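You operate a simulated robot arm through the tools that you are given. There is no shell and no other tool. Be economical: measure what you need, move in short steps, check, and stop when the job is done.

Carry out the task below with a simulated two-armed robot. There is one attempt and no reset: what you move stays moved.

JOB
Tighten and lock the yellow strap and wipe the glue smear off.
Fine: flip the buckle lever up, pull till the white line shows, then flip the lever down. The frame stays where it lies; use the purple-banded pad and put it back. What is to be rubbed or washed off counts as gone when no trace of it is left.

The check looks at the end state, three seconds after you hand in, the way a careful person would. Anything else that was tipped, shoved, dropped, spilled or broken makes it a failure.

ROBOT AND FRAMES
Two 7-joint arms with two-finger parallel grippers on one trunk, on a base that drives. Base frame: it is fixed to the floor where the robot stands at the start and does not move with it; the origin is under the middle of the robot, x ahead of it, y to its left, z up; the surface under the hand at the start is at about z = 820. Readings come in mm, degrees, newtons and seconds.
The left shoulder is at the start at [20, 170, 1203], the right one opposite. With the tool pointing down near the work surface each hand reaches from about 100 to 660 mm from the robot's upright axis, wherever it stands, measured 20 degrees to its own side. Places, roughly: buckle lever with blue ball [500, -100, 900]; frame in a yellow strap (27x20x6 cm) [400, -100, 800]; strap end with black knob [500, -200, 900]; white pad with purple band (6x6x4 cm) [600, 0, 800]. Payload 3.8 kg a hand.
The tool frame of a hand sits at the grasp point between the pads (the TCP): z along the fingers, y along the line on which they close. The tips reach 30 mm beyond it. The gripper opens to 110 mm. The fingers are 20 mm wide and 10 mm thick; the gripper's body (48 by 112 mm) begins 55 mm behind the TCP.
Orientation is that of the tool frame in the base frame, as a unit quaternion [w, x, y, z]. With the fingers straight down and closing along the base's y, the tool's x points along the base's -x, its y along +y and its z along -z.

CONTROLS
- The arms move only by the tool move_arm. It takes "left_motion", "right_motion" or both (then of equal length, played together; a hand with none holds still); each is a list of rows, each a list of 3 entries, a list of its own where there are three numbers: the shift along the tool's x, y, z in mm, then the turn, a rotation vector about the tool's x, y, z in degrees, then the gripper command, from -1 (fully open) to 1 (shut), values between in proportion. In form: [[[dx, dy, dz], [ax, ay, az], fingers], ...]. A call has 1 to 12 rows; each row is the pose to reach, as a shift and turn from the pose commanded when the call began, along the tool's axes at that moment. A row lasts 0.2 s, in which the tool goes at most 50 mm and 8.6 degrees; a call with a longer step from one row to the next is refused whole, and so is a gripper value outside its range. A pose out of reach is approached as far as the arm can. The call stops where the force on the tool passes 50 N (or 10 N more than at its start, if that is more) or the arm is blocked; 0.2 s more then pass. The fingers move at their own pace (about 72 mm/s each) and stop on an object; they squeeze with about 43 N. The grip force told is the motor's: it shows also when the fingers shut on nothing. Time passes only in rows, and 0.2 s behind the last, so rows that repeat a pose let the fingers close. It gives the time, the measured TCP pose, the force on the tool (base axes), the opening and the grip force at its end, in the units of the frame above (readings bear some noise), with the torque about the TCP (base axes, N m) and any sound that the robot's microphone picked up, and new pictures: "pictures" is both (left out), scene, wrist or none (wrist: the cameras of the hands that moved).
- Cameras (640 x 400 px; columns grow to the right, rows downward): "scene" is now at [99.3, 27, 1344.5]; the picture's right is [0.08, -1.00, 0.00], its down [-0.63, -0.05, -0.78] and it looks along [0.78, 0.06, -0.63] (base axes); focal length 247 px, centre (320, 200). "left" rides on the left gripper at [72, -17, -103] in its tool frame; the picture's right is [0.23, 0.97, 0.00], its down [-0.76, 0.18, -0.62] and it looks along [-0.61, 0.14, 0.78] (tool axes); focal length 222 px, centre (320, 200). "right" rides on the right gripper at [72, 17, -103] in its tool frame; the picture's right is [-0.23, 0.97, 0.00], its down [-0.76, -0.18, -0.62] and it looks along [-0.61, -0.14, 0.78] (tool axes); focal length 222 px, centre (320, 200). There is no depth. A picture from a camera that has moved, and an enlarged one, comes with that camera's place and axes in the base frame and with its lens. The place of the scene camera against the robot may be out by one fixed shift of up to 25 mm in any direction.
- move_column(by): slides the trunk up (or, below 0, down) by that many mm; the arms and the scene camera ride with it, the base frame stays. It gives what a move gives, with no picture.
- base_move(legs): drives the robot by 1 to 6 legs, each [ahead, turn to the left] in mm and degrees, along the robot's own axes; the way and the turn of a leg run together, so that a leg with both is an arc; at most 1500 mm and 180 degrees a leg. The arms and the cameras ride along, it lands a little off, and it stops where it bumps. It gives what a move gives, and a new picture of the scene camera.
- turn_head(pan, tilt): turns the head with the scene camera to pan (to the left, within 80 degrees either way) and tilt (down, from -29 to 69), counted from straight ahead of the robot. It gives what a move gives, and a new picture of the scene camera.
- close_up(camera, box): a new picture of the part [left, top, right, bottom] of that camera's present view, enlarged. It takes no simulated time.
- finish_job(): hands the job in; it is judged then, once.

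Work in short steps. Places have to be worked out from the pictures, the camera data and where the tool is seen: move nearer, look again, correct. Check each grasp and each placing, and mend what went wrong. You have 120 turns and 260 pictures in all, those below and enlarged ones among them. Open the grippers and draw the arms clear of the work before you hand the job in, unless the task says otherwise; then end with one line.

The tools are called after "Call:" by a JSON object that holds its "op" and its "data". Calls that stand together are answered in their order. move_arm: Moves the arms, as the interface text tells. Its arguments: {"type":"object","properties":{"left_motion":{"type":"array"},"right_motion":{"type":"array"},"pictures":{"type":"string","enum":["both","scene","wrist","none"]}},"required":[]} The other tools are called the same way: move_column (by) slides the trunk up or down; base_move (legs) drives the base; turn_head (pan, tilt) turns the head that bears the scene camera; close_up (camera, box) takes an enlarged picture of a part of a camera's view; finish_job () hands the job in.

At the start:

```text
clock: 0.0
left_position: [514.6, 203.1, 1126.4]
left_orientation: [-0.001, 0.0, 1.0, 0.001]
left_wrist_force: [0.2, 0.7, 0.4]
left_wrist_torque: [0.03, 0.04, -0.01]
left_width: 109.7
left_grip_force: 0.1
right_position: [489.0, -252.6, 1110.0]
right_orientation: [0.001, 0.0, 1.0, 0.0]
right_wrist_force: [-0.7, 0.2, 0.0]
right_wrist_torque: [0.01, 0.01, 0.0]
right_width: 109.8
right_grip_force: 0.0
trunk travel left (down, up): [-300.0, 270.0]
robot x, y, heading: [1.4, -0.0, -0.2]
head pan, tilt: [4.7, 38.9]
```

scene: 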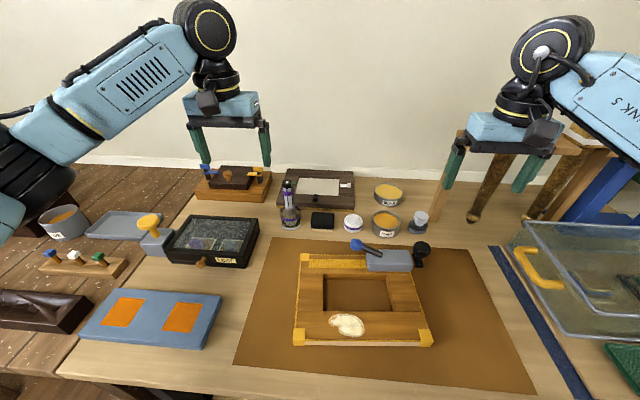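
right: 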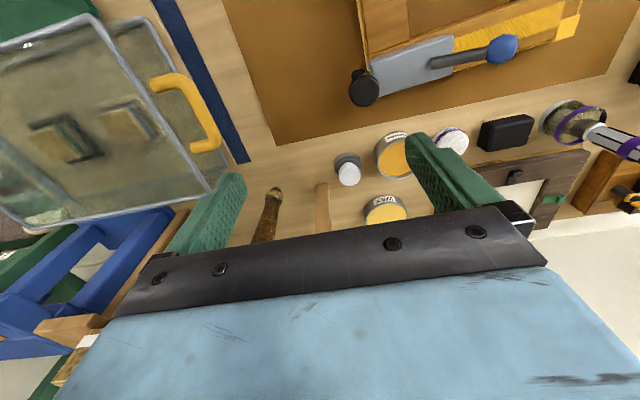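
left: 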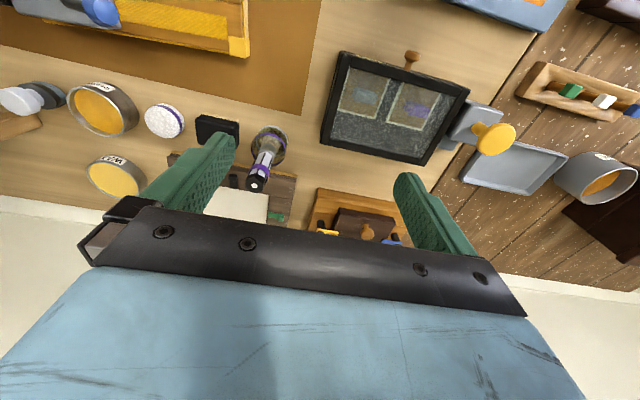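

I see the frame with the buckle on its far side, a smear on its near bar, and the purple-banded pad beyond. I enlarge the key areas first.

Call:
{"op": "close_up", "data": {"camera": "scene", "box": [280, 170, 460, 282]}}

Call:
{"op": "close_up", "data": {"camera": "scene", "box": [280, 235, 440, 350]}}

Call:
{"op": "close_up", "data": {"camera": "right", "box": [320, 0, 640, 200]}}

```text
3.56 times, centred on (370, 226) of scene
camera zoom: at [99.3, 27.0, 1344.5], right [0.08, -1.0, 0.0], down [-0.63, -0.05, -0.78], along [0.78, 0.06, -0.63], focal length 880 px, centre (142, 108)
```

zoom: 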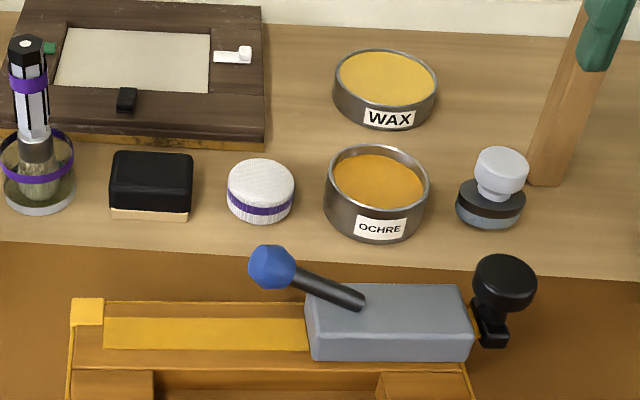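

```text
3.48 times, centred on (360, 292) of scene
camera zoom: at [99.3, 27.0, 1344.5], right [0.08, -1.0, 0.0], down [-0.63, -0.05, -0.78], along [0.78, 0.06, -0.63], focal length 860 px, centre (181, -122)
```

zoom: 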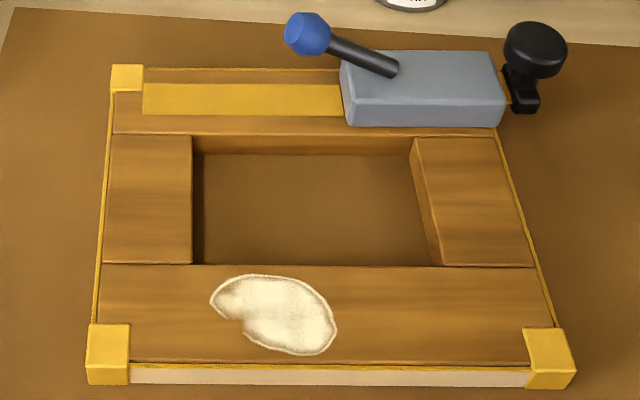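

```text
2.00 times, centred on (480, 100) of right
camera zoom: at [415.1, -235.5, 1215.3], right [0.23, 0.97, 0.0], down [0.76, -0.18, 0.62], along [0.61, -0.14, -0.78], focal length 444 px, centre (0, 400)
```

zoom: 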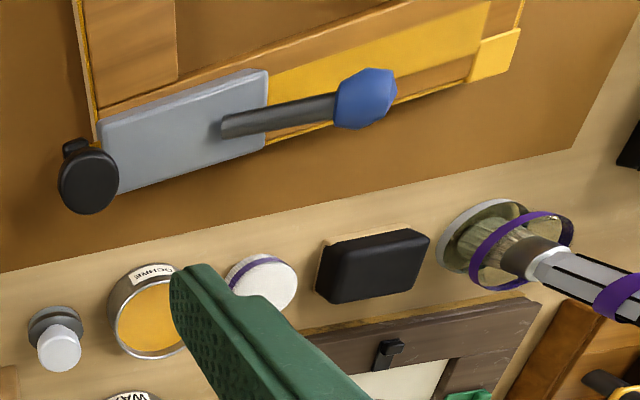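

Lever ball judged near (490,-35,~890), buckle near (490,-110). I bring the right hand above the buckle for a closer look.

Call:
{"op": "move_arm", "data": {"right_motion": [[[0, 35, 25], [0, 0, 0], -1], [[0, 70, 50], [0, 0, 0], -1], [[5, 105, 75], [0, 0, 0], -1], [[20, 135, 90], [0, 0, 0], -1], [[40, 145, 100], [0, 0, 0], -1]], "pictures": "both"}}

```text
clock: 1.2
left_position: [513.8, 202.3, 1125.4]
left_orientation: [0.001, -0.001, 1.0, 0.0]
left_wrist_force: [0.6, -0.4, 0.9]
left_wrist_torque: [0.02, 0.01, 0.01]
left_width: 110.1
left_grip_force: 0.0
right_position: [450.2, -108.9, 1010.3]
right_orientation: [0.0, 0.0, 1.0, 0.0]
right_wrist_force: [0.3, 0.1, -0.5]
right_wrist_torque: [-0.03, 0.02, 0.0]
right_width: 110.1
right_grip_force: 0.1
trunk travel left (down, up): [-300.0, 270.0]
robot x, y, heading: [-0.3, 1.1, -0.2]
head pan, tilt: [4.7, 38.9]
camera scene: at [99.1, 26.8, 1344.5], right [0.08, -1.0, 0.0], down [-0.63, -0.05, -0.78], along [0.78, 0.06, -0.63], focal length 247 px, centre (320, 200)
camera right: at [375.2, -90.8, 1115.0], right [0.23, 0.97, 0.0], down [0.76, -0.18, 0.62], along [0.61, -0.14, -0.78], focal length 222 px, centre (320, 200)
```

scene: 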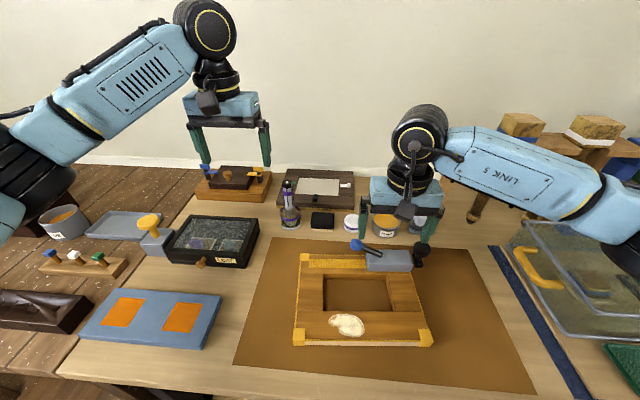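
right: 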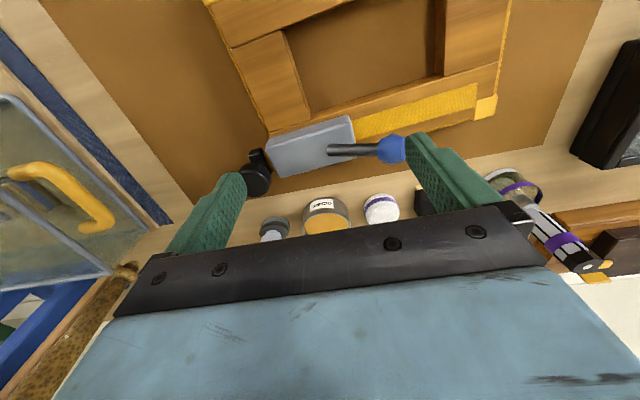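

Ball triangulates to about (480,-50,930), lever pivot about (478,-102,905). A zoom of the buckle from here.

Call:
{"op": "close_up", "data": {"camera": "right", "box": [220, 80, 540, 280]}}

Call:
{"op": "close_up", "data": {"camera": "scene", "box": [340, 200, 460, 275]}}

```text
2.00 times, centred on (380, 180) of right
camera zoom: at [375.2, -90.8, 1115.0], right [0.23, 0.97, 0.0], down [0.76, -0.18, 0.62], along [0.61, -0.14, -0.78], focal length 444 px, centre (200, 240)
```

zoom: 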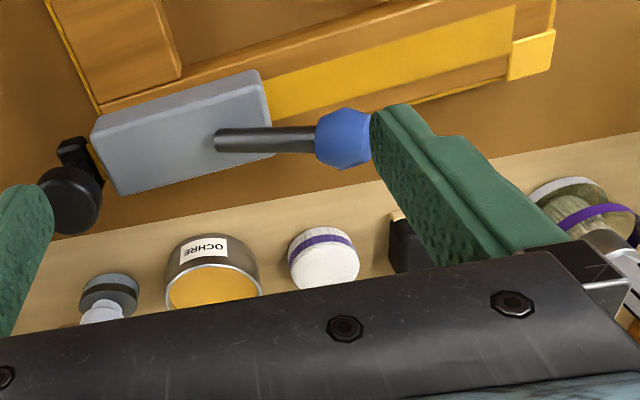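

```text
5.33 times, centred on (400, 238) of scene
camera zoom: at [99.1, 26.8, 1344.5], right [0.08, -1.0, 0.0], down [-0.63, -0.05, -0.78], along [0.78, 0.06, -0.63], focal length 1319 px, centre (-107, 0)
```

zoom: 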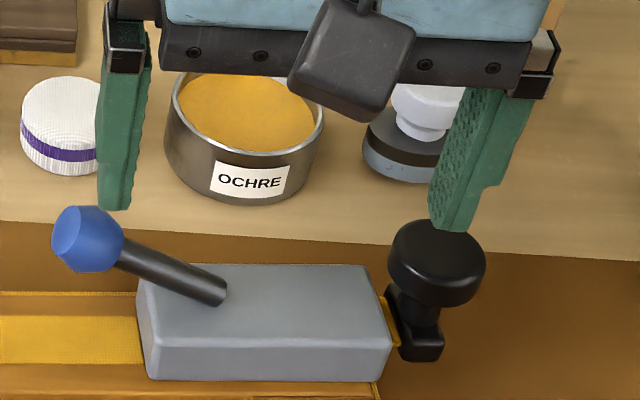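

The lever leans up to the left from the buckle. I turn the right hand about 94° so it closes along the lever's hinge axis, staying above the ball.

Call:
{"op": "move_arm", "data": {"right_motion": [[[-2, 4, 0], [0, 0, -8.5], -1], [[-5, 8, 0], [0, 0, -17], -1], [[-8, 12, 0], [0, 0, -25.5], -1], [[-10, 16, 0], [0, 0, -34], -1], [[-13, 20, 0], [0, 0, -42.5], -1], [[-16, 24, 0], [0, 0, -51], -1], [[-19, 28, 0], [0, 0, -59.5], -1], [[-22, 32, 0], [0, 0, -68], -1], [[-25, 36, 0], [0, 0, -76.5], -1], [[-28, 39, 0], [0, 0, -85], -1], [[-28, 39, 0], [0, 0, -93.5], -1]]}}

```text
clock: 3.6
left_position: [513.9, 203.0, 1126.5]
left_orientation: [0.0, 0.001, 1.0, 0.0]
left_wrist_force: [1.0, -0.3, -0.5]
left_wrist_torque: [0.01, 0.01, -0.02]
left_width: 109.6
left_grip_force: 0.1
right_position: [380.4, -95.3, 998.3]
right_orientation: [0.056, -0.663, 0.743, -0.069]
right_wrist_force: [-0.4, 0.8, -0.3]
right_wrist_torque: [0.04, -0.03, 0.01]
right_width: 109.6
right_grip_force: 0.1
right hand out of reach, approached as far as the arm can: row 8, 9, 10, 11
trunk travel left (down, up): [-300.0, 270.0]
robot x, y, heading: [2.6, -1.2, 0.0]
head pan, tilt: [4.7, 38.9]
camera scene: at [99.1, 25.2, 1344.5], right [0.08, -1.0, 0.0], down [-0.63, -0.05, -0.78], along [0.78, 0.06, -0.63], focal length 247 px, centre (320, 200)
camera right: at [335.0, -162.5, 1098.9], right [-0.93, 0.33, -0.17], down [0.15, 0.76, 0.64], along [0.35, 0.56, -0.75], focal length 222 px, centre (320, 200)
```

scene: 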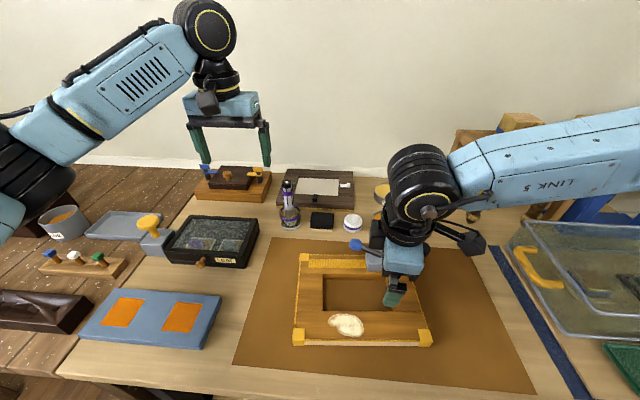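
right: 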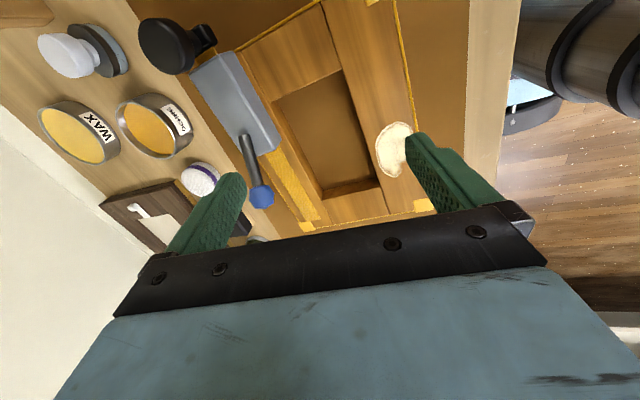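

That turn direction is out of reach, so I turn back to the starting orientation and will go the other way.

Call:
{"op": "move_arm", "data": {"right_motion": [[[-3, -7, 0], [-0.9, 0.7, 8.3], -1], [[-7, -14, 0], [-1.7, 1.4, 16.6], -1], [[-10, -22, 0], [-2.6, 2.1, 24.9], -1], [[-13, -29, 0], [-3.5, 2.8, 33.2], -1], [[-17, -36, 0], [-4.4, 3.5, 41.5], -1], [[-20, -44, 0], [-5.2, 4.2, 49.8], -1], [[-23, -51, 0], [-6.1, 4.9, 58.1], -1], [[-27, -58, 0], [-7, 5.6, 66.4], -1], [[-30, -65, 0], [-7.9, 6.3, 74.7], -1], [[-33, -72, 0], [-8.7, 7, 83.2], -1]], "pictures": "none"}}

```text
clock: 5.8
left_position: [513.7, 203.2, 1126.9]
left_orientation: [0.0, 0.001, 1.0, 0.0]
left_wrist_force: [0.7, 0.2, 0.7]
left_wrist_torque: [0.01, 0.01, 0.03]
left_width: 109.9
left_grip_force: 0.1
right_position: [454.2, -71.2, 1006.7]
right_orientation: [-0.001, 0.003, 1.0, -0.003]
right_wrist_force: [0.6, 0.0, -0.1]
right_wrist_torque: [0.03, -0.03, 0.02]
right_width: 109.8
right_grip_force: 0.0
trunk travel left (down, up): [-300.0, 270.0]
robot x, y, heading: [-1.3, -2.2, -0.1]
head pan, tilt: [4.7, 38.9]
```

Back to straight; now I turn the other way (+86°).

Call:
{"op": "move_arm", "data": {"right_motion": [[[-2, 1, 0], [0, 0, 8.5], -1], [[-4, 3, 0], [0, 0, 17], -1], [[-7, 5, 0], [0, 0, 25.5], -1], [[-9, 6, 0], [0, 0, 34], -1], [[-12, 8, 0], [0, 0, 42.5], -1], [[-14, 10, 0], [0, 0, 51], -1], [[-17, 12, 0], [0, 0, 59.5], -1], [[-19, 13, 0], [0, 0, 68], -1], [[-22, 15, 0], [0, 0, 76.5], -1], [[-24, 16, 0], [0, 0, 85], -1], [[-24, 16, 0], [0, 0, 86.2], -1]]}}

```text
clock: 8.2
left_position: [512.9, 203.2, 1126.1]
left_orientation: [0.0, 0.0, 1.0, 0.0]
left_wrist_force: [0.4, -0.1, -0.2]
left_wrist_torque: [-0.01, 0.01, -0.01]
left_width: 110.2
left_grip_force: 0.1
right_position: [478.8, -54.9, 1007.7]
right_orientation: [0.001, 0.685, 0.729, -0.002]
right_wrist_force: [0.2, 0.3, -0.2]
right_wrist_torque: [0.03, 0.03, 0.03]
right_width: 110.0
right_grip_force: 0.0
trunk travel left (down, up): [-300.0, 270.0]
robot x, y, heading: [0.3, 0.1, 0.1]
head pan, tilt: [4.7, 38.9]
camera scene: at [99.3, 27.0, 1344.5], right [0.08, -1.0, 0.0], down [-0.63, -0.05, -0.78], along [0.78, 0.06, -0.63], focal length 247 px, centre (320, 200)
camera right: at [489.9, 19.5, 1113.0], right [0.99, -0.17, 0.0], down [-0.13, -0.77, 0.63], along [-0.1, -0.62, -0.78], focal length 222 px, centre (320, 200)
```

scene: 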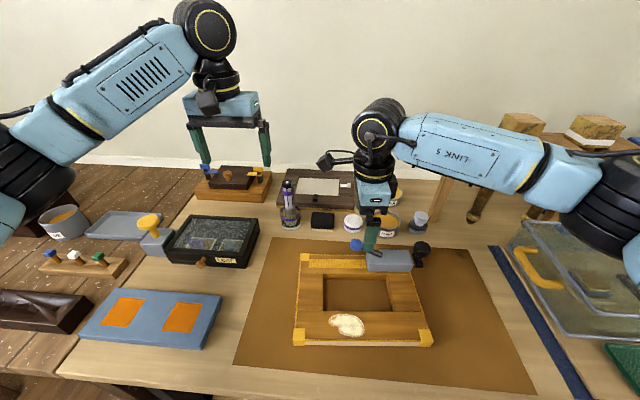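
right: 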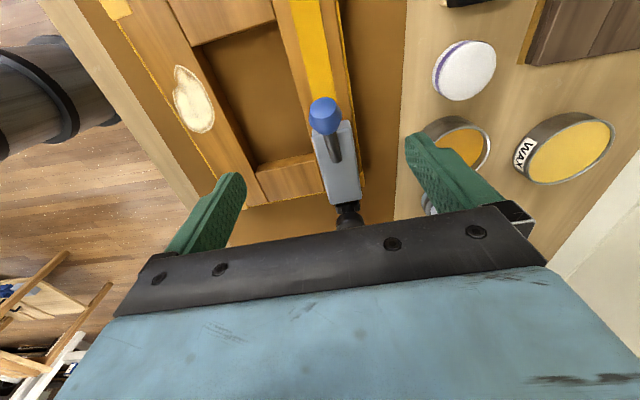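

Ball is central in view, around (484,-43,915–930). I drop 40 mm and shift slightly to measure again.

Call:
{"op": "move_arm", "data": {"right_motion": [[[5, 3, 20], [0, 0, 0], -0.4], [[10, 6, 40], [0, 0, 0], -0.2]], "pictures": "wrist"}}

Call:
{"op": "close_up", "data": {"camera": "scene", "box": [320, 200, 440, 275]}}

```text
clock: 8.8
left_position: [513.1, 202.7, 1127.1]
left_orientation: [-0.001, 0.0, 1.0, 0.0]
left_wrist_force: [0.4, 0.0, 0.1]
left_wrist_torque: [-0.01, -0.01, 0.0]
left_width: 109.9
left_grip_force: 0.1
right_position: [484.7, -45.1, 969.7]
right_orientation: [0.001, 0.684, 0.729, -0.002]
right_wrist_force: [-0.1, -1.3, 0.5]
right_wrist_torque: [0.03, 0.03, 0.01]
right_width: 66.0
right_grip_force: 0.1
trunk travel left (down, up): [-300.0, 270.0]
robot x, y, heading: [0.4, 0.1, 0.1]
head pan, tilt: [4.7, 38.9]
camera right: at [495.1, 28.9, 1074.1], right [0.99, -0.16, 0.0], down [-0.13, -0.77, 0.63], along [-0.1, -0.62, -0.78], focal length 222 px, centre (320, 200)
```

right: 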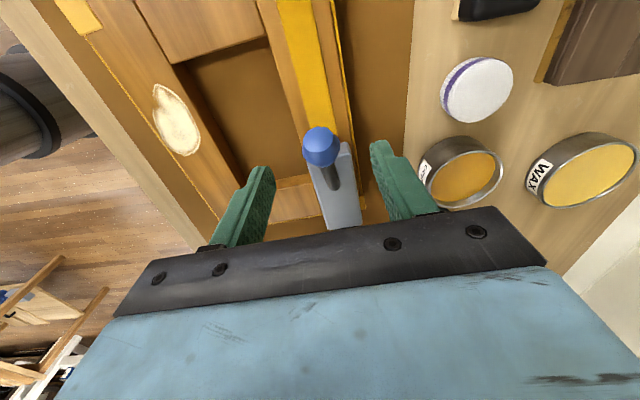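

```text
5.33 times, centred on (380, 238) of scene
camera zoom: at [99.4, 27.0, 1344.5], right [0.08, -1.0, 0.0], down [-0.63, -0.05, -0.78], along [0.78, 0.06, -0.63], focal length 1319 px, centre (0, 0)
```

zoom: 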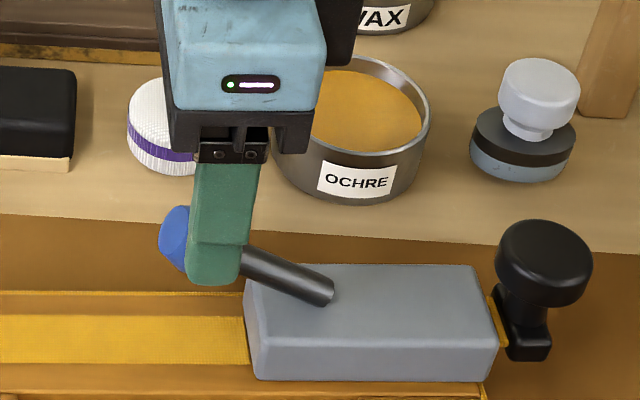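

Ball estimate (484,-40,926), ~25 mm across. I lower astride it, then check.

Call:
{"op": "move_arm", "data": {"right_motion": [[[3, 0, 18], [0, 0, 0], -0.2], [[5, 0, 36], [0, 0, 0], -0.2]], "pictures": "both"}}

Call:
{"op": "close_up", "data": {"camera": "scene", "box": [320, 200, 440, 275]}}

```text
clock: 9.4
left_position: [514.9, 201.9, 1125.9]
left_orientation: [-0.001, 0.0, 1.0, 0.0]
left_wrist_force: [-0.5, 0.8, 0.1]
left_wrist_torque: [0.01, -0.01, -0.04]
left_width: 110.2
left_grip_force: 0.1
right_position: [484.4, -41.7, 931.2]
right_orientation: [0.001, 0.684, 0.73, -0.002]
right_wrist_force: [-0.2, 0.5, -0.6]
right_wrist_torque: [0.0, 0.01, 0.01]
right_width: 66.0
right_grip_force: 0.1
trunk travel left (down, up): [-300.0, 270.0]
robot x, y, heading: [0.1, 0.4, 0.1]
head pan, tilt: [4.7, 38.9]
camera scene: at [99.4, 27.0, 1344.5], right [0.08, -1.0, 0.0], down [-0.63, -0.05, -0.78], along [0.78, 0.06, -0.63], focal length 247 px, centre (320, 200)
camera right: at [495.4, 33.0, 1036.1], right [0.99, -0.16, 0.0], down [-0.13, -0.77, 0.63], along [-0.1, -0.62, -0.78], focal length 222 px, centre (320, 200)
```

scene: 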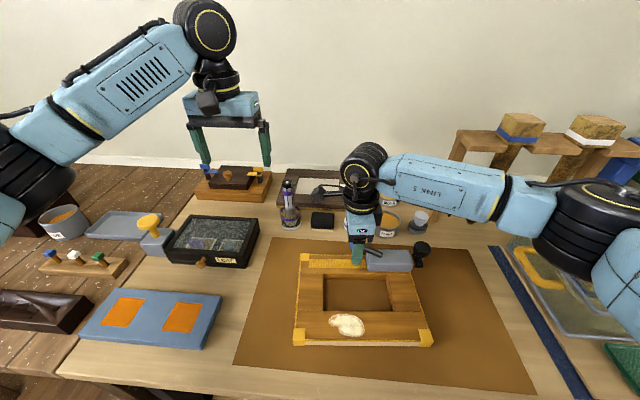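
right: 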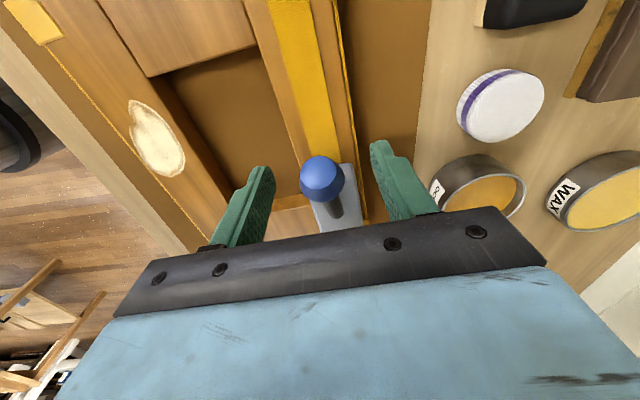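

```text
5.33 times, centred on (380, 238) of scene
camera zoom: at [99.4, 27.0, 1344.5], right [0.08, -1.0, 0.0], down [-0.63, -0.05, -0.78], along [0.78, 0.06, -0.63], focal length 1319 px, centre (0, 0)
```

zoom: 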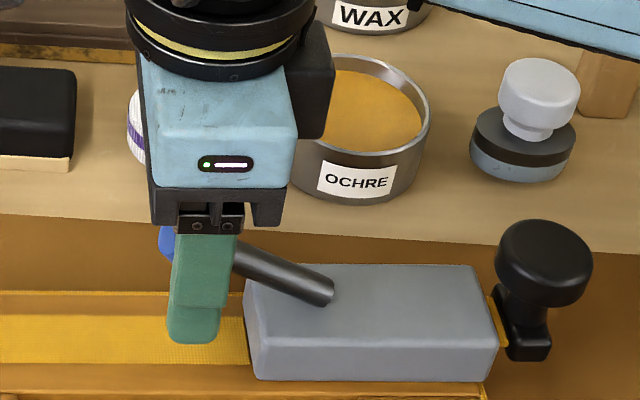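

Ball lies right at/just below the TCP (≈(485,-42,918)). I lower 6 mm and close on it.

Call:
{"op": "move_arm", "data": {"right_motion": [[[1, 0, 6], [0, 0, 0], -0.2], [[1, 0, 6], [0, 0, 0], 0.3], [[1, 0, 6], [0, 0, 0], 0.7], [[1, 0, 6], [0, 0, 0], 0.7], [[1, 0, 6], [0, 0, 0], 0.7]], "pictures": "wrist"}}

Call:
{"op": "close_up", "data": {"camera": "scene", "box": [320, 200, 440, 275]}}

```text
clock: 10.6
left_position: [514.6, 203.6, 1126.2]
left_orientation: [-0.001, 0.0, 1.0, 0.001]
left_wrist_force: [0.6, -0.1, 0.5]
left_wrist_torque: [0.01, 0.02, 0.01]
left_width: 109.8
left_grip_force: 0.0
right_position: [484.8, -39.5, 926.0]
right_orientation: [0.001, 0.684, 0.73, -0.003]
right_wrist_force: [0.3, 0.8, -0.1]
right_wrist_torque: [-0.04, 0.02, 0.0]
right_width: 29.0
right_grip_force: 43.0
trunk travel left (down, up): [-300.0, 270.0]
robot x, y, heading: [0.5, 0.8, -0.1]
head pan, tilt: [4.7, 38.9]
camera right: at [495.5, 34.2, 1030.6], right [0.99, -0.16, 0.0], down [-0.13, -0.77, 0.63], along [-0.1, -0.62, -0.78], focal length 222 px, centre (320, 200)
```

right: 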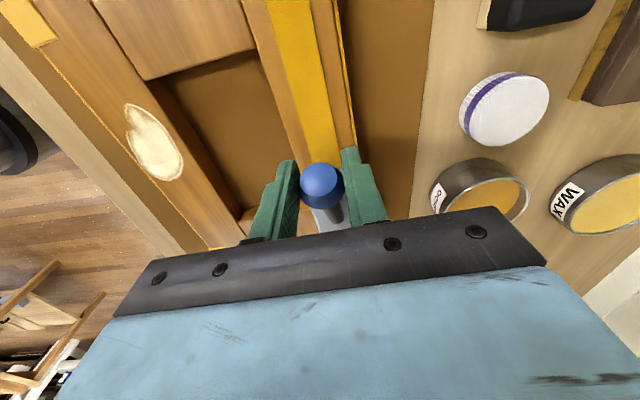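

```text
5.33 times, centred on (380, 238) of scene
camera zoom: at [99.4, 27.0, 1344.5], right [0.08, -1.0, 0.0], down [-0.63, -0.05, -0.78], along [0.78, 0.06, -0.63], focal length 1319 px, centre (0, 0)
```

zoom: 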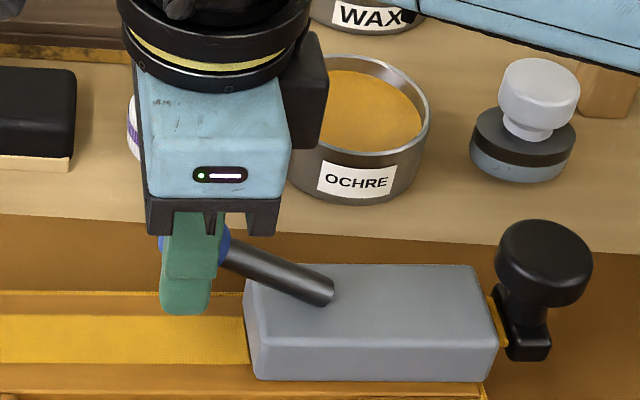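

Ball is gripped (29 mm). I raise it along an arc about an assumed pivot near (y -97, z 896), checking forces.

Call:
{"op": "move_arm", "data": {"right_motion": [[[-2.5, 0, -5], [0, 0, 0], 0.7], [[-5.7, 0, -10], [0, 0, 0], 0.7], [[-9, 0, -14.3], [0, 0, 0], 0.7], [[-12.7, 0, -18.3], [0, 0, 0], 0.7], [[-12.7, 0, -18.3], [0, 0, 0], 0.7]], "pictures": "wrist"}}

Call:
{"op": "close_up", "data": {"camera": "scene", "box": [320, 200, 440, 275]}}

```text
clock: 11.8
left_position: [513.9, 203.2, 1126.5]
left_orientation: [0.0, 0.0, 1.0, 0.0]
left_wrist_force: [0.1, 0.5, -0.1]
left_wrist_torque: [0.01, -0.03, 0.01]
left_width: 109.9
left_grip_force: 0.1
right_position: [484.3, -52.9, 945.1]
right_orientation: [0.001, 0.684, 0.729, -0.003]
right_wrist_force: [-1.1, -0.7, -4.8]
right_wrist_torque: [0.33, -0.07, 0.07]
right_width: 28.8
right_grip_force: 43.2
trunk travel left (down, up): [-300.0, 270.0]
robot x, y, heading: [-1.7, 2.2, 0.1]
head pan, tilt: [4.7, 38.9]
camera right: at [496.5, 21.6, 1048.7], right [0.99, -0.16, 0.0], down [-0.13, -0.77, 0.63], along [-0.1, -0.62, -0.78], focal length 222 px, centre (320, 200)
```

right: 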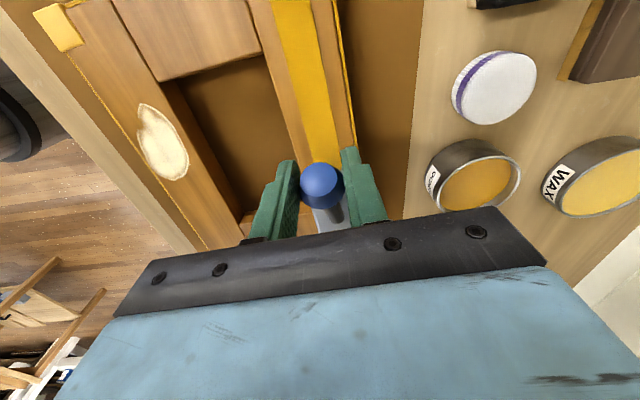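

```text
5.33 times, centred on (380, 238) of scene
camera zoom: at [99.6, 26.9, 1344.5], right [0.08, -1.0, 0.0], down [-0.63, -0.05, -0.78], along [0.78, 0.06, -0.63], focal length 1319 px, centre (0, 0)
```

zoom: 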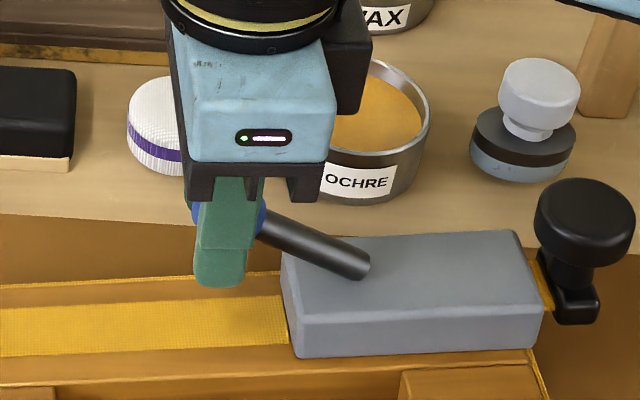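

The whole frame rose with the lever (the latch is stiff), so I retrace the move exactly to set it back.

Call:
{"op": "move_arm", "data": {"right_motion": [[[3.7, 0, 4], [0, 0, 0], 0.7], [[7, 0, 8.3], [0, 0, 0], 0.7], [[10.2, 0, 13.3], [0, 0, 0], 0.7], [[12.7, 0, 18.3], [0, 0, 0], 0.7], [[12.7, 0, 18.3], [0, 0, 0], 0.7]], "pictures": "scene"}}

Call:
{"op": "close_up", "data": {"camera": "scene", "box": [280, 200, 460, 360]}}

```text
clock: 13.0
left_position: [514.3, 202.5, 1125.5]
left_orientation: [0.0, 0.0, 1.0, 0.001]
left_wrist_force: [0.8, 0.1, -0.5]
left_wrist_torque: [-0.02, 0.03, -0.01]
left_width: 109.7
left_grip_force: 0.1
right_position: [483.7, -39.6, 926.4]
right_orientation: [0.001, 0.684, 0.73, -0.003]
right_wrist_force: [0.5, -1.1, -0.2]
right_wrist_torque: [-0.15, 0.37, 0.1]
right_width: 29.1
right_grip_force: 42.7
trunk travel left (down, up): [-300.0, 270.0]
robot x, y, heading: [-2.2, 2.6, 0.1]
head pan, tilt: [4.7, 38.9]
camera scene: at [99.7, 26.9, 1344.5], right [0.08, -1.0, 0.0], down [-0.63, -0.05, -0.78], along [0.78, 0.06, -0.63], focal length 247 px, centre (320, 200)
```

scene: 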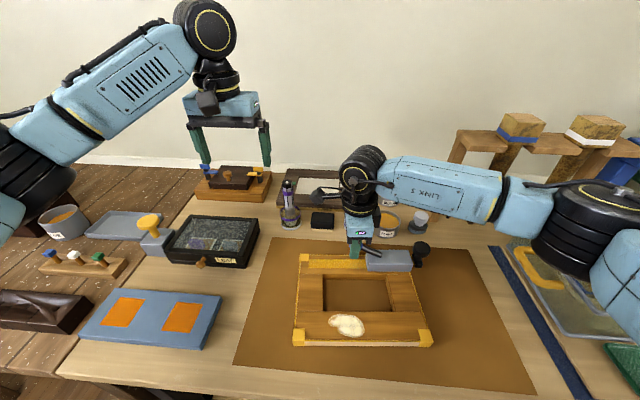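

```text
2.50 times, centred on (370, 280) of scene
camera zoom: at [99.7, 26.9, 1344.5], right [0.08, -1.0, 0.0], down [-0.63, -0.05, -0.78], along [0.78, 0.06, -0.63], focal length 618 px, centre (195, 0)
```

zoom: 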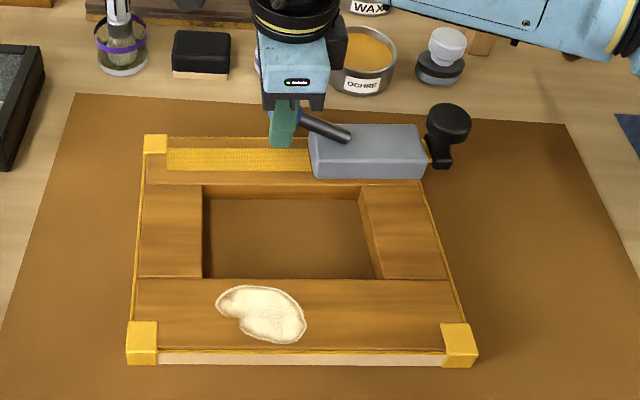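

Frame is back in place. I'll pinch its left bar with the left hand (bar about y 28–83, x≈382, frame top ≈847) to hold the frame down; first hover above it.

Call:
{"op": "move_arm", "data": {"left_motion": [[[25, -20, 20], [0, 0, 0], -1], [[50, -40, 40], [0, 0, 0], -1], [[75, -60, 60], [0, 0, 0], -1], [[100, -85, 85], [0, 0, 0], -1], [[120, -110, 110], [0, 0, -1.5], -1], [[132, -130, 135], [0, 0, -3], -1], [[132, -148, 150], [0, 0, -3.8], -1]]}}

```text
clock: 14.6
left_position: [381.6, 53.5, 975.1]
left_orientation: [0.0, -0.033, 0.999, -0.001]
left_wrist_force: [-0.2, 0.0, -1.2]
left_wrist_torque: [0.01, 0.04, 0.0]
left_width: 109.8
left_grip_force: 0.1
right_position: [484.6, -39.6, 925.7]
right_orientation: [0.001, 0.684, 0.73, -0.002]
right_wrist_force: [1.8, -0.7, 1.0]
right_wrist_torque: [-0.06, -0.04, 0.03]
right_width: 29.0
right_grip_force: 42.7
trunk travel left (down, up): [-300.0, 270.0]
robot x, y, heading: [5.3, 1.9, 0.1]
head pan, tilt: [4.7, 38.9]
camera scene: at [99.6, 26.9, 1344.5], right [0.08, -1.0, 0.0], down [-0.63, -0.05, -0.78], along [0.78, 0.06, -0.63], focal length 247 px, centre (320, 200)
camera left: at [310.4, 33.8, 1077.7], right [-0.29, 0.96, 0.0], down [0.75, 0.23, 0.62], along [0.6, 0.18, -0.78], focal length 222 px, centre (320, 200)
```

scene: 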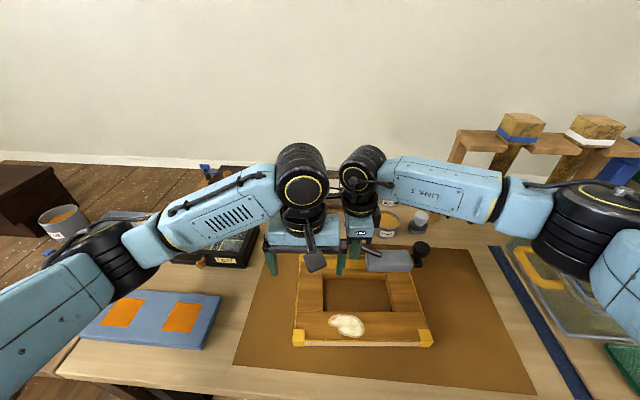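
left: 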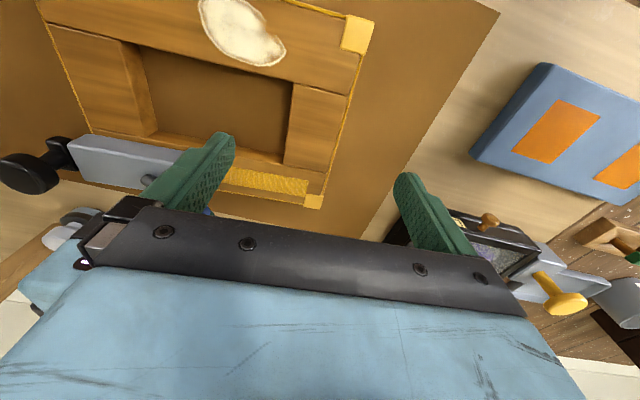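

Left camera confirms the bar spans y 26–83. I descend straight to TCP z≈862 and close on it.

Call:
{"op": "move_arm", "data": {"left_motion": [[[0, 1, 40], [0, 0, 0], -1], [[0, 1, 80], [0, 0, 0], -1], [[0, 1, 113], [0, 0, 0], -1]], "pictures": "both"}}

```text
clock: 15.4
left_position: [381.4, 57.1, 861.8]
left_orientation: [0.001, -0.033, 0.999, 0.0]
left_wrist_force: [1.4, -0.1, -0.2]
left_wrist_torque: [-0.02, -0.03, -0.01]
left_width: 109.9
left_grip_force: 0.0
right_position: [484.4, -39.3, 927.0]
right_orientation: [0.002, 0.684, 0.73, -0.003]
right_wrist_force: [1.2, 1.3, 1.3]
right_wrist_torque: [-0.06, -0.06, 0.05]
right_width: 28.7
right_grip_force: 42.9
trunk travel left (down, up): [-300.0, 270.0]
robot x, y, heading: [1.3, -1.1, -0.2]
head pan, tilt: [4.7, 38.9]
camera scene: at [99.5, 27.1, 1344.5], right [0.08, -1.0, 0.0], down [-0.63, -0.05, -0.78], along [0.78, 0.06, -0.63], focal length 247 px, centre (320, 200)
camera left: at [310.5, 35.8, 964.9], right [-0.29, 0.96, 0.0], down [0.75, 0.23, 0.62], along [0.6, 0.18, -0.78], focal length 222 px, centre (320, 200)
```

scene: 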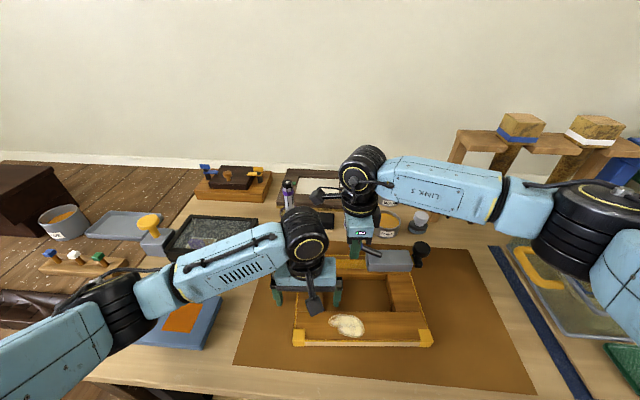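
left: 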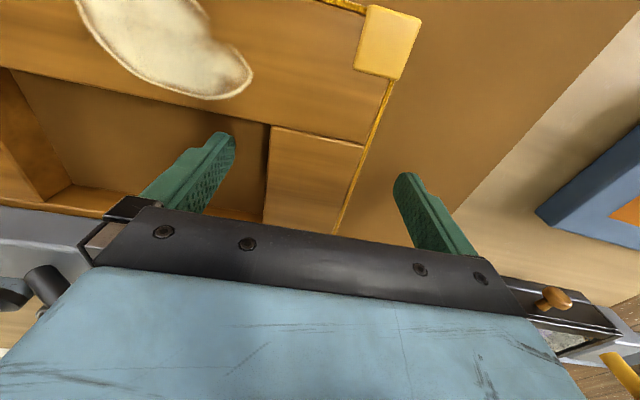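

Fingers straddle the bar with the tips below its top. I centre by 2 mm and close.

Call:
{"op": "move_arm", "data": {"left_motion": [[[0, -2, 2], [0, 0, 0], -0.5], [[0, -2, 3], [0, 0, 0], -0.2], [[0, -2, 3], [0, 0, 0], 0.1], [[0, -2, 3], [0, 0, 0], 0.3], [[0, -2, 3], [0, 0, 0], 0.3]], "pictures": "both"}}

```text
clock: 16.6
left_position: [382.6, 52.1, 860.1]
left_orientation: [0.0, -0.032, 0.999, -0.002]
left_wrist_force: [5.5, -13.7, 0.0]
left_wrist_torque: [-0.03, 0.08, -0.41]
left_width: 54.6
left_grip_force: 43.1
right_position: [483.1, -37.0, 926.4]
right_orientation: [0.0, 0.682, 0.731, -0.001]
right_wrist_force: [-3.5, 12.2, 4.5]
right_wrist_torque: [0.31, 0.01, -0.14]
right_width: 28.9
right_grip_force: 43.0
trunk travel left (down, up): [-300.0, 270.0]
robot x, y, heading: [1.1, 0.1, -0.2]
head pan, tilt: [4.7, 38.9]
camera scene: at [99.5, 26.9, 1344.5], right [0.08, -1.0, 0.0], down [-0.63, -0.05, -0.78], along [0.78, 0.06, -0.63], focal length 247 px, centre (320, 200)
camera left: at [310.5, 32.7, 962.6], right [-0.29, 0.96, 0.0], down [0.75, 0.23, 0.62], along [0.6, 0.18, -0.78], focal length 222 px, centre (320, 200)
```

scene: 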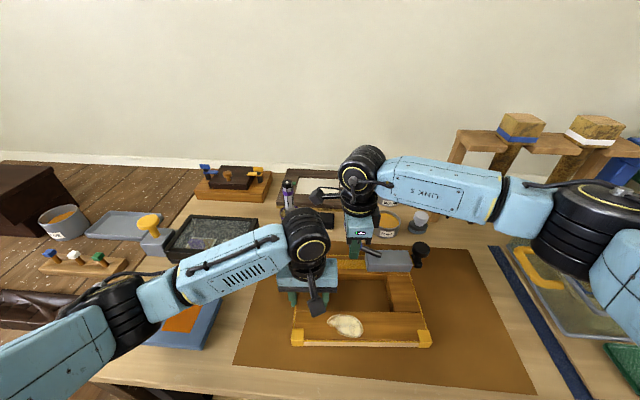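
left: 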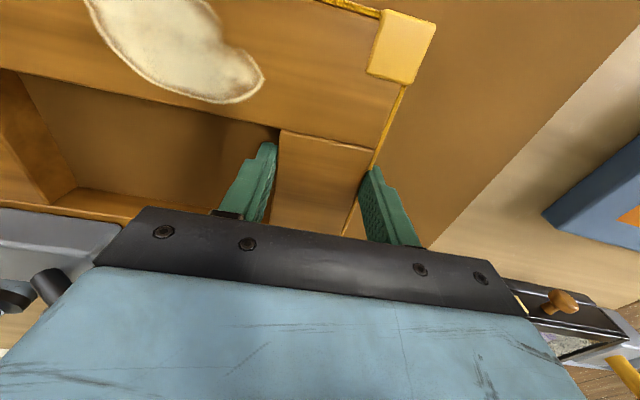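

The bar is held; a 12 N fight between hands shows the frame was pulled ~3 mm left, so I shift the left hand back 3 mm.

Call:
{"op": "move_arm", "data": {"left_motion": [[[1, -3, 0], [0, 0, 0], 0.3], [[1, -3, 0], [0, 0, 0], 0.3]], "pictures": "none"}}

Call:
{"op": "close_up", "data": {"camera": "scene", "box": [280, 200, 460, 360]}}

```text
clock: 17.2
left_position: [380.8, 50.9, 860.2]
left_orientation: [0.001, -0.035, 0.999, 0.0]
left_wrist_force: [6.8, -4.1, 0.5]
left_wrist_torque: [-0.65, -0.01, 0.02]
left_width: 54.6
left_grip_force: 43.2
right_position: [482.7, -37.6, 926.2]
right_orientation: [0.0, 0.683, 0.73, -0.003]
right_wrist_force: [-7.5, 7.4, 4.1]
right_wrist_torque: [0.15, 0.04, 0.21]
right_width: 28.6
right_grip_force: 43.3
trunk travel left (down, up): [-300.0, 270.0]
robot x, y, heading: [-0.4, -2.8, -0.1]
head pan, tilt: [4.7, 38.9]
```

```text
2.50 times, centred on (370, 280) of scene
camera zoom: at [98.9, 27.8, 1344.6], right [0.08, -1.0, 0.0], down [-0.63, -0.05, -0.78], along [0.78, 0.06, -0.63], focal length 618 px, centre (195, 0)
```

zoom: 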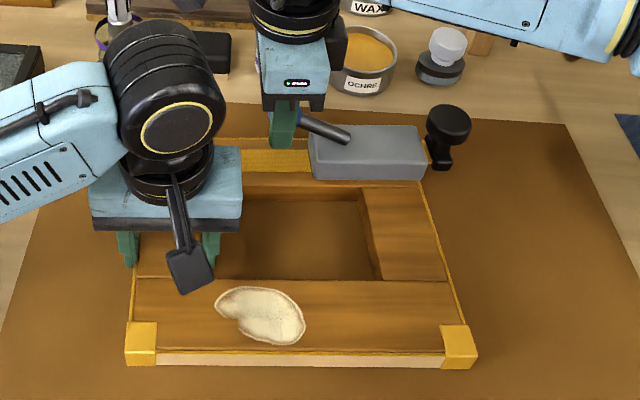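

Frame sits in its place, held. Now I raise the lever in small steps along the arc.

Call:
{"op": "move_arm", "data": {"right_motion": [[[-2.5, 0, -5], [0, 0, 0], 0.7], [[-5.7, 0, -10], [0, 0, 0], 0.7], [[-5.7, 0, -10], [0, 0, 0], 0.7]], "pictures": "none"}}

Call:
{"op": "close_up", "data": {"camera": "scene", "box": [280, 200, 460, 360]}}

```text
clock: 18.0
left_position: [383.2, 50.6, 860.4]
left_orientation: [0.002, -0.035, 0.999, -0.002]
left_wrist_force: [10.6, -8.5, 8.7]
left_wrist_torque: [-1.37, -0.61, 0.23]
left_width: 54.7
left_grip_force: 42.7
right_position: [483.6, -45.1, 934.9]
right_orientation: [-0.001, 0.683, 0.73, -0.004]
right_wrist_force: [-11.2, 7.9, -15.0]
right_wrist_torque: [1.33, 0.26, -0.04]
right_width: 28.9
right_grip_force: 42.8
trunk travel left (down, up): [-300.0, 270.0]
robot x, y, heading: [-2.9, -1.3, 0.0]
head pan, tilt: [4.7, 38.9]
```

```text
2.50 times, centred on (370, 280) of scene
camera zoom: at [99.7, 26.9, 1344.4], right [0.08, -1.0, 0.0], down [-0.63, -0.05, -0.78], along [0.78, 0.06, -0.63], focal length 618 px, centre (195, 0)
```

zoom: 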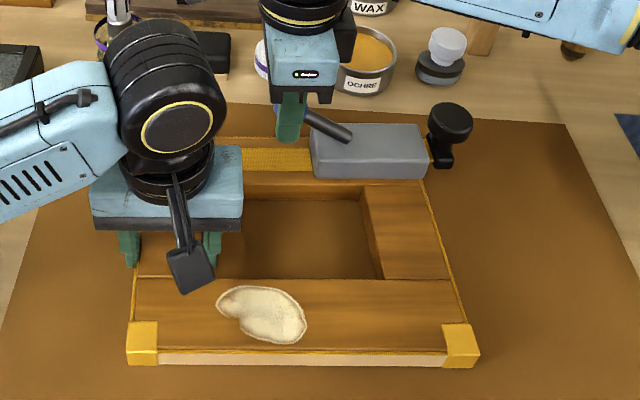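

The lever is now turning relative to the buckle (frame moved barely 1–2 mm). Continue the arc.

Call:
{"op": "move_arm", "data": {"right_motion": [[[-3.3, 0, -4.3], [0, 0, 0], 0.7], [[-7, 0, -8.3], [0, 0, 0], 0.7], [[-11, 0, -12], [0, 0, 0], 0.7], [[-11, 0, -12], [0, 0, 0], 0.7]], "pictures": "none"}}

Call:
{"op": "close_up", "data": {"camera": "scene", "box": [280, 200, 460, 360]}}

```text
clock: 19.0
left_position: [381.9, 49.3, 859.0]
left_orientation: [0.001, -0.033, 0.999, -0.001]
left_wrist_force: [15.3, -10.1, 11.4]
left_wrist_torque: [-0.81, 0.08, 0.34]
left_width: 54.8
left_grip_force: 42.8
right_position: [484.1, -55.5, 947.5]
right_orientation: [0.0, 0.684, 0.73, -0.003]
right_wrist_force: [-12.8, 9.9, -12.6]
right_wrist_torque: [1.28, 0.22, -0.01]
right_width: 28.7
right_grip_force: 43.3
trunk travel left (down, up): [-300.0, 270.0]
robot x, y, heading: [2.1, 0.3, 0.0]
head pan, tilt: [4.7, 38.9]
```

```text
2.50 times, centred on (370, 280) of scene
camera zoom: at [99.7, 26.9, 1344.5], right [0.08, -1.0, 0.0], down [-0.63, -0.05, -0.78], along [0.78, 0.06, -0.63], focal length 618 px, centre (195, 0)
```

zoom: 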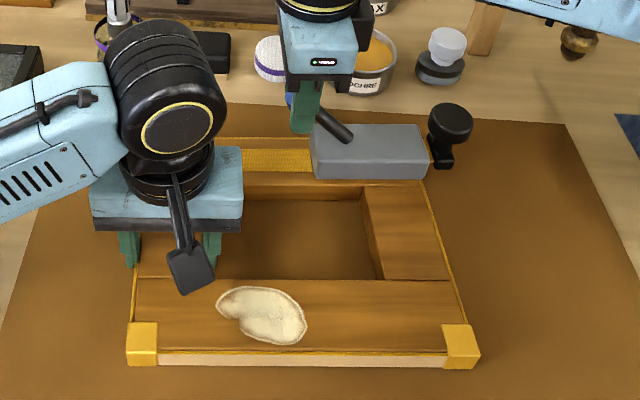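

Lever at roughly 50° and resistance mostly tangential. I continue toward vertical, easing the x stretch by 1.5 mm.

Call:
{"op": "move_arm", "data": {"right_motion": [[[-5, -0.5, -4.5], [0, 0, 0], 0.7], [[-11, -1, -8], [0, 0, 0], 0.7], [[-17.5, -1.5, -10.7], [0, 0, 0], 0.7], [[-24.1, -1.5, -12.5], [0, 0, 0], 0.7], [[-24.1, -1.5, -12.5], [0, 0, 0], 0.7]], "pictures": "none"}}

Call:
{"op": "close_up", "data": {"camera": "scene", "box": [280, 200, 460, 360]}}

```text
clock: 20.2
left_position: [381.0, 49.5, 858.7]
left_orientation: [0.0, -0.032, 0.999, -0.001]
left_wrist_force: [12.5, -14.6, 7.2]
left_wrist_torque: [0.32, -0.63, -0.25]
left_width: 54.6
left_grip_force: 42.5
right_position: [484.2, -77.8, 962.4]
right_orientation: [0.0, 0.683, 0.73, -0.002]
right_wrist_force: [-9.9, 15.8, -2.9]
right_wrist_torque: [1.29, 0.27, 0.02]
right_width: 28.9
right_grip_force: 42.6
trunk travel left (down, up): [-300.0, 270.0]
robot x, y, heading: [1.8, 0.0, -0.1]
head pan, tilt: [4.7, 38.9]
```

```text
2.50 times, centred on (370, 280) of scene
camera zoom: at [99.4, 26.9, 1344.5], right [0.08, -1.0, 0.0], down [-0.63, -0.05, -0.78], along [0.78, 0.06, -0.63], focal length 618 px, centre (195, 0)
```

zoom: 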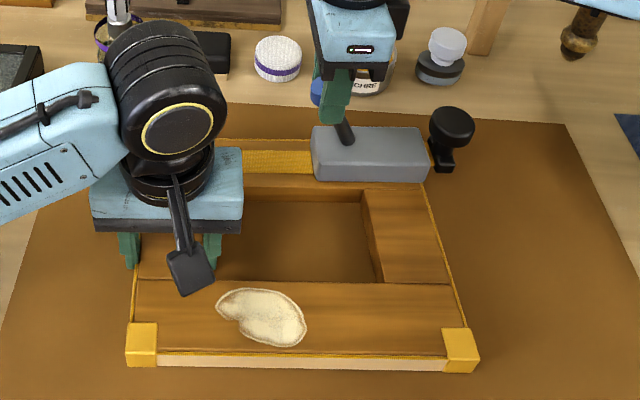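

Lever about 65–70°, ball slipping toward the pads' +y edge. I open slightly and recenter on the ball.

Call:
{"op": "move_arm", "data": {"right_motion": [[[0, 0, 0], [0, 0, 0], 0.25], [[0, 0, 0], [0, 0, 0], 0.25]], "pictures": "wrist"}}

Call:
{"op": "close_up", "data": {"camera": "scene", "box": [320, 200, 440, 275]}}

```text
clock: 20.8
left_position: [379.4, 51.1, 858.7]
left_orientation: [-0.001, -0.034, 0.999, 0.0]
left_wrist_force: [1.4, -3.8, 11.1]
left_wrist_torque: [0.07, 0.37, 0.11]
left_width: 54.4
left_grip_force: 42.6
right_position: [484.1, -81.2, 961.1]
right_orientation: [0.001, 0.684, 0.729, -0.002]
right_wrist_force: [0.4, 0.2, -0.1]
right_wrist_torque: [-0.01, 0.03, 0.04]
right_width: 41.7
right_grip_force: 0.0
trunk travel left (down, up): [-300.0, 270.0]
robot x, y, heading: [-0.7, 2.0, 0.1]
head pan, tilt: [4.7, 38.9]
camera right: at [495.7, -6.5, 1066.2], right [0.99, -0.17, 0.0], down [-0.13, -0.77, 0.63], along [-0.1, -0.62, -0.78], focal length 222 px, centre (320, 200)
```

right: 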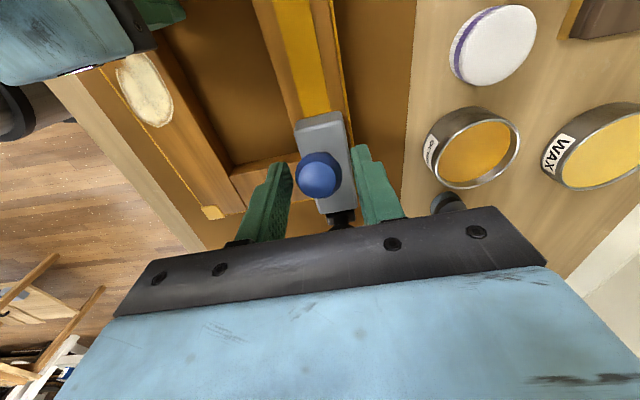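

```text
5.33 times, centred on (380, 238) of scene
camera zoom: at [99.0, 26.5, 1344.6], right [0.08, -1.0, 0.0], down [-0.63, -0.05, -0.78], along [0.78, 0.06, -0.63], focal length 1319 px, centre (0, 0)
```

zoom: 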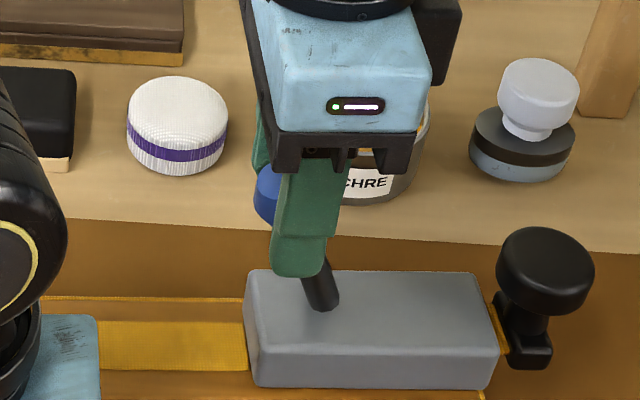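

Lever stays at ~70° by itself; ball near (484,-75,956). I recenter, grip, and continue to about 95°.

Call:
{"op": "move_arm", "data": {"right_motion": [[[5, 0, 3], [0, 0, 0], 0.25], [[5, 0, 3], [0, 0, 0], 0.7], [[5, 0, 3], [0, 0, 0], 0.7], [[-1, 0, 1], [0, 0, 0], 0.7], [[-7, 0, 0], [0, 0, 0], 0.7], [[-12, 0, -1], [0, 0, 0], 0.7], [[-17, 0, -1.5], [0, 0, 0], 0.7], [[-20, 0, -1.5], [0, 0, 0], 0.7], [[-20, 0, -1.5], [0, 0, 0], 0.7]], "pictures": "none"}}

Call:
{"op": "close_up", "data": {"camera": "scene", "box": [280, 200, 460, 360]}}

```text
clock: 22.8
left_position: [380.7, 50.6, 859.7]
left_orientation: [-0.001, -0.032, 0.999, -0.001]
left_wrist_force: [11.1, -19.6, -4.5]
left_wrist_torque: [0.35, 0.59, -0.22]
left_width: 54.7
left_grip_force: 42.9
right_position: [484.6, -98.6, 964.4]
right_orientation: [0.0, 0.684, 0.73, -0.002]
right_wrist_force: [-8.8, 16.3, 7.1]
right_wrist_torque: [1.31, 0.25, -0.04]
right_width: 29.0
right_grip_force: 42.9
trunk travel left (down, up): [-300.0, 270.0]
robot x, y, heading: [-1.5, -0.1, -0.1]
head pan, tilt: [4.7, 38.9]
```

```text
2.50 times, centred on (370, 280) of scene
camera zoom: at [99.3, 26.8, 1344.6], right [0.08, -1.0, 0.0], down [-0.63, -0.05, -0.78], along [0.78, 0.06, -0.63], focal length 618 px, centre (195, 0)
```

zoom: 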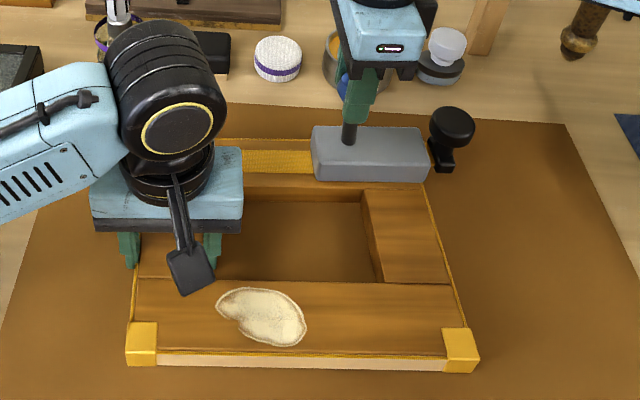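

Lever is almost vertical with the same friction. I push on another ~20 mm to find its up stop.

Call:
{"op": "move_arm", "data": {"right_motion": [[[-6, 0, 0], [0, 0, 0], 0.7], [[-12, 0, 1], [0, 0, 0], 0.7], [[-18, 0, 3], [0, 0, 0], 0.7], [[-18, 0, 3], [0, 0, 0], 0.7]], "pictures": "none"}}

Call:
{"op": "close_up", "data": {"camera": "scene", "box": [280, 200, 460, 360]}}

```text
clock: 23.8
left_position: [381.2, 50.4, 861.6]
left_orientation: [0.003, -0.034, 0.999, -0.005]
left_wrist_force: [13.7, -25.0, 7.3]
left_wrist_torque: [-0.28, 0.17, 0.1]
left_width: 55.0
left_grip_force: 42.7
right_position: [487.0, -111.1, 962.6]
right_orientation: [-0.001, 0.681, 0.732, 0.002]
right_wrist_force: [-9.1, 33.6, 19.8]
right_wrist_torque: [0.32, 0.12, -0.05]
right_width: 28.8
right_grip_force: 42.7
trunk travel left (down, up): [-300.0, 270.0]
robot x, y, heading: [2.2, 3.8, -0.1]
head pan, tilt: [4.7, 38.9]
```

```text
2.50 times, centred on (370, 280) of scene
camera zoom: at [97.9, 28.9, 1344.8], right [0.08, -1.0, 0.0], down [-0.63, -0.05, -0.78], along [0.78, 0.06, -0.63], focal length 618 px, centre (195, 0)
```

zoom: 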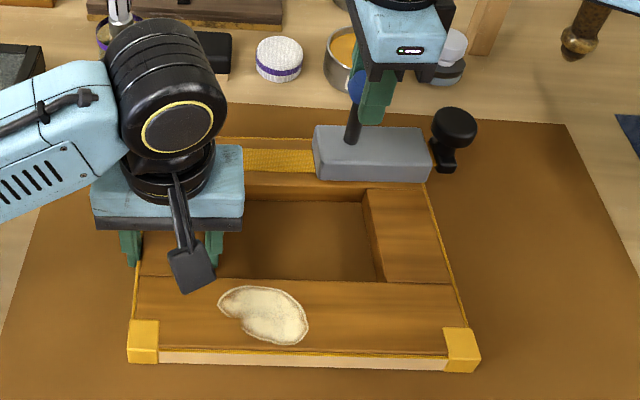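

Stop reached at ~95° (34 N): lever is up. I open, rise, turn back ~41° and go above the black knob (≈(495,-195,900)).

Call:
{"op": "move_arm", "data": {"right_motion": [[[3, 0, 0], [0, 0, 0], 0.2], [[3, 0, 0], [0, 0, 0], 0], [[0, 0, -35], [0, 0, 0], 0], [[-5, 0, -70], [0, 0, -8], 0], [[-25, 0, -80], [0, 0, -16], 0], [[-50, 2, -80], [0, 0, -24], 0], [[-75, 4, -70], [0, 0, -32], 0], [[-78, 4, -50], [0, 0, -41], 0]]}}

```text
refused: row 8 steps farther than a row can; nothing moved
```

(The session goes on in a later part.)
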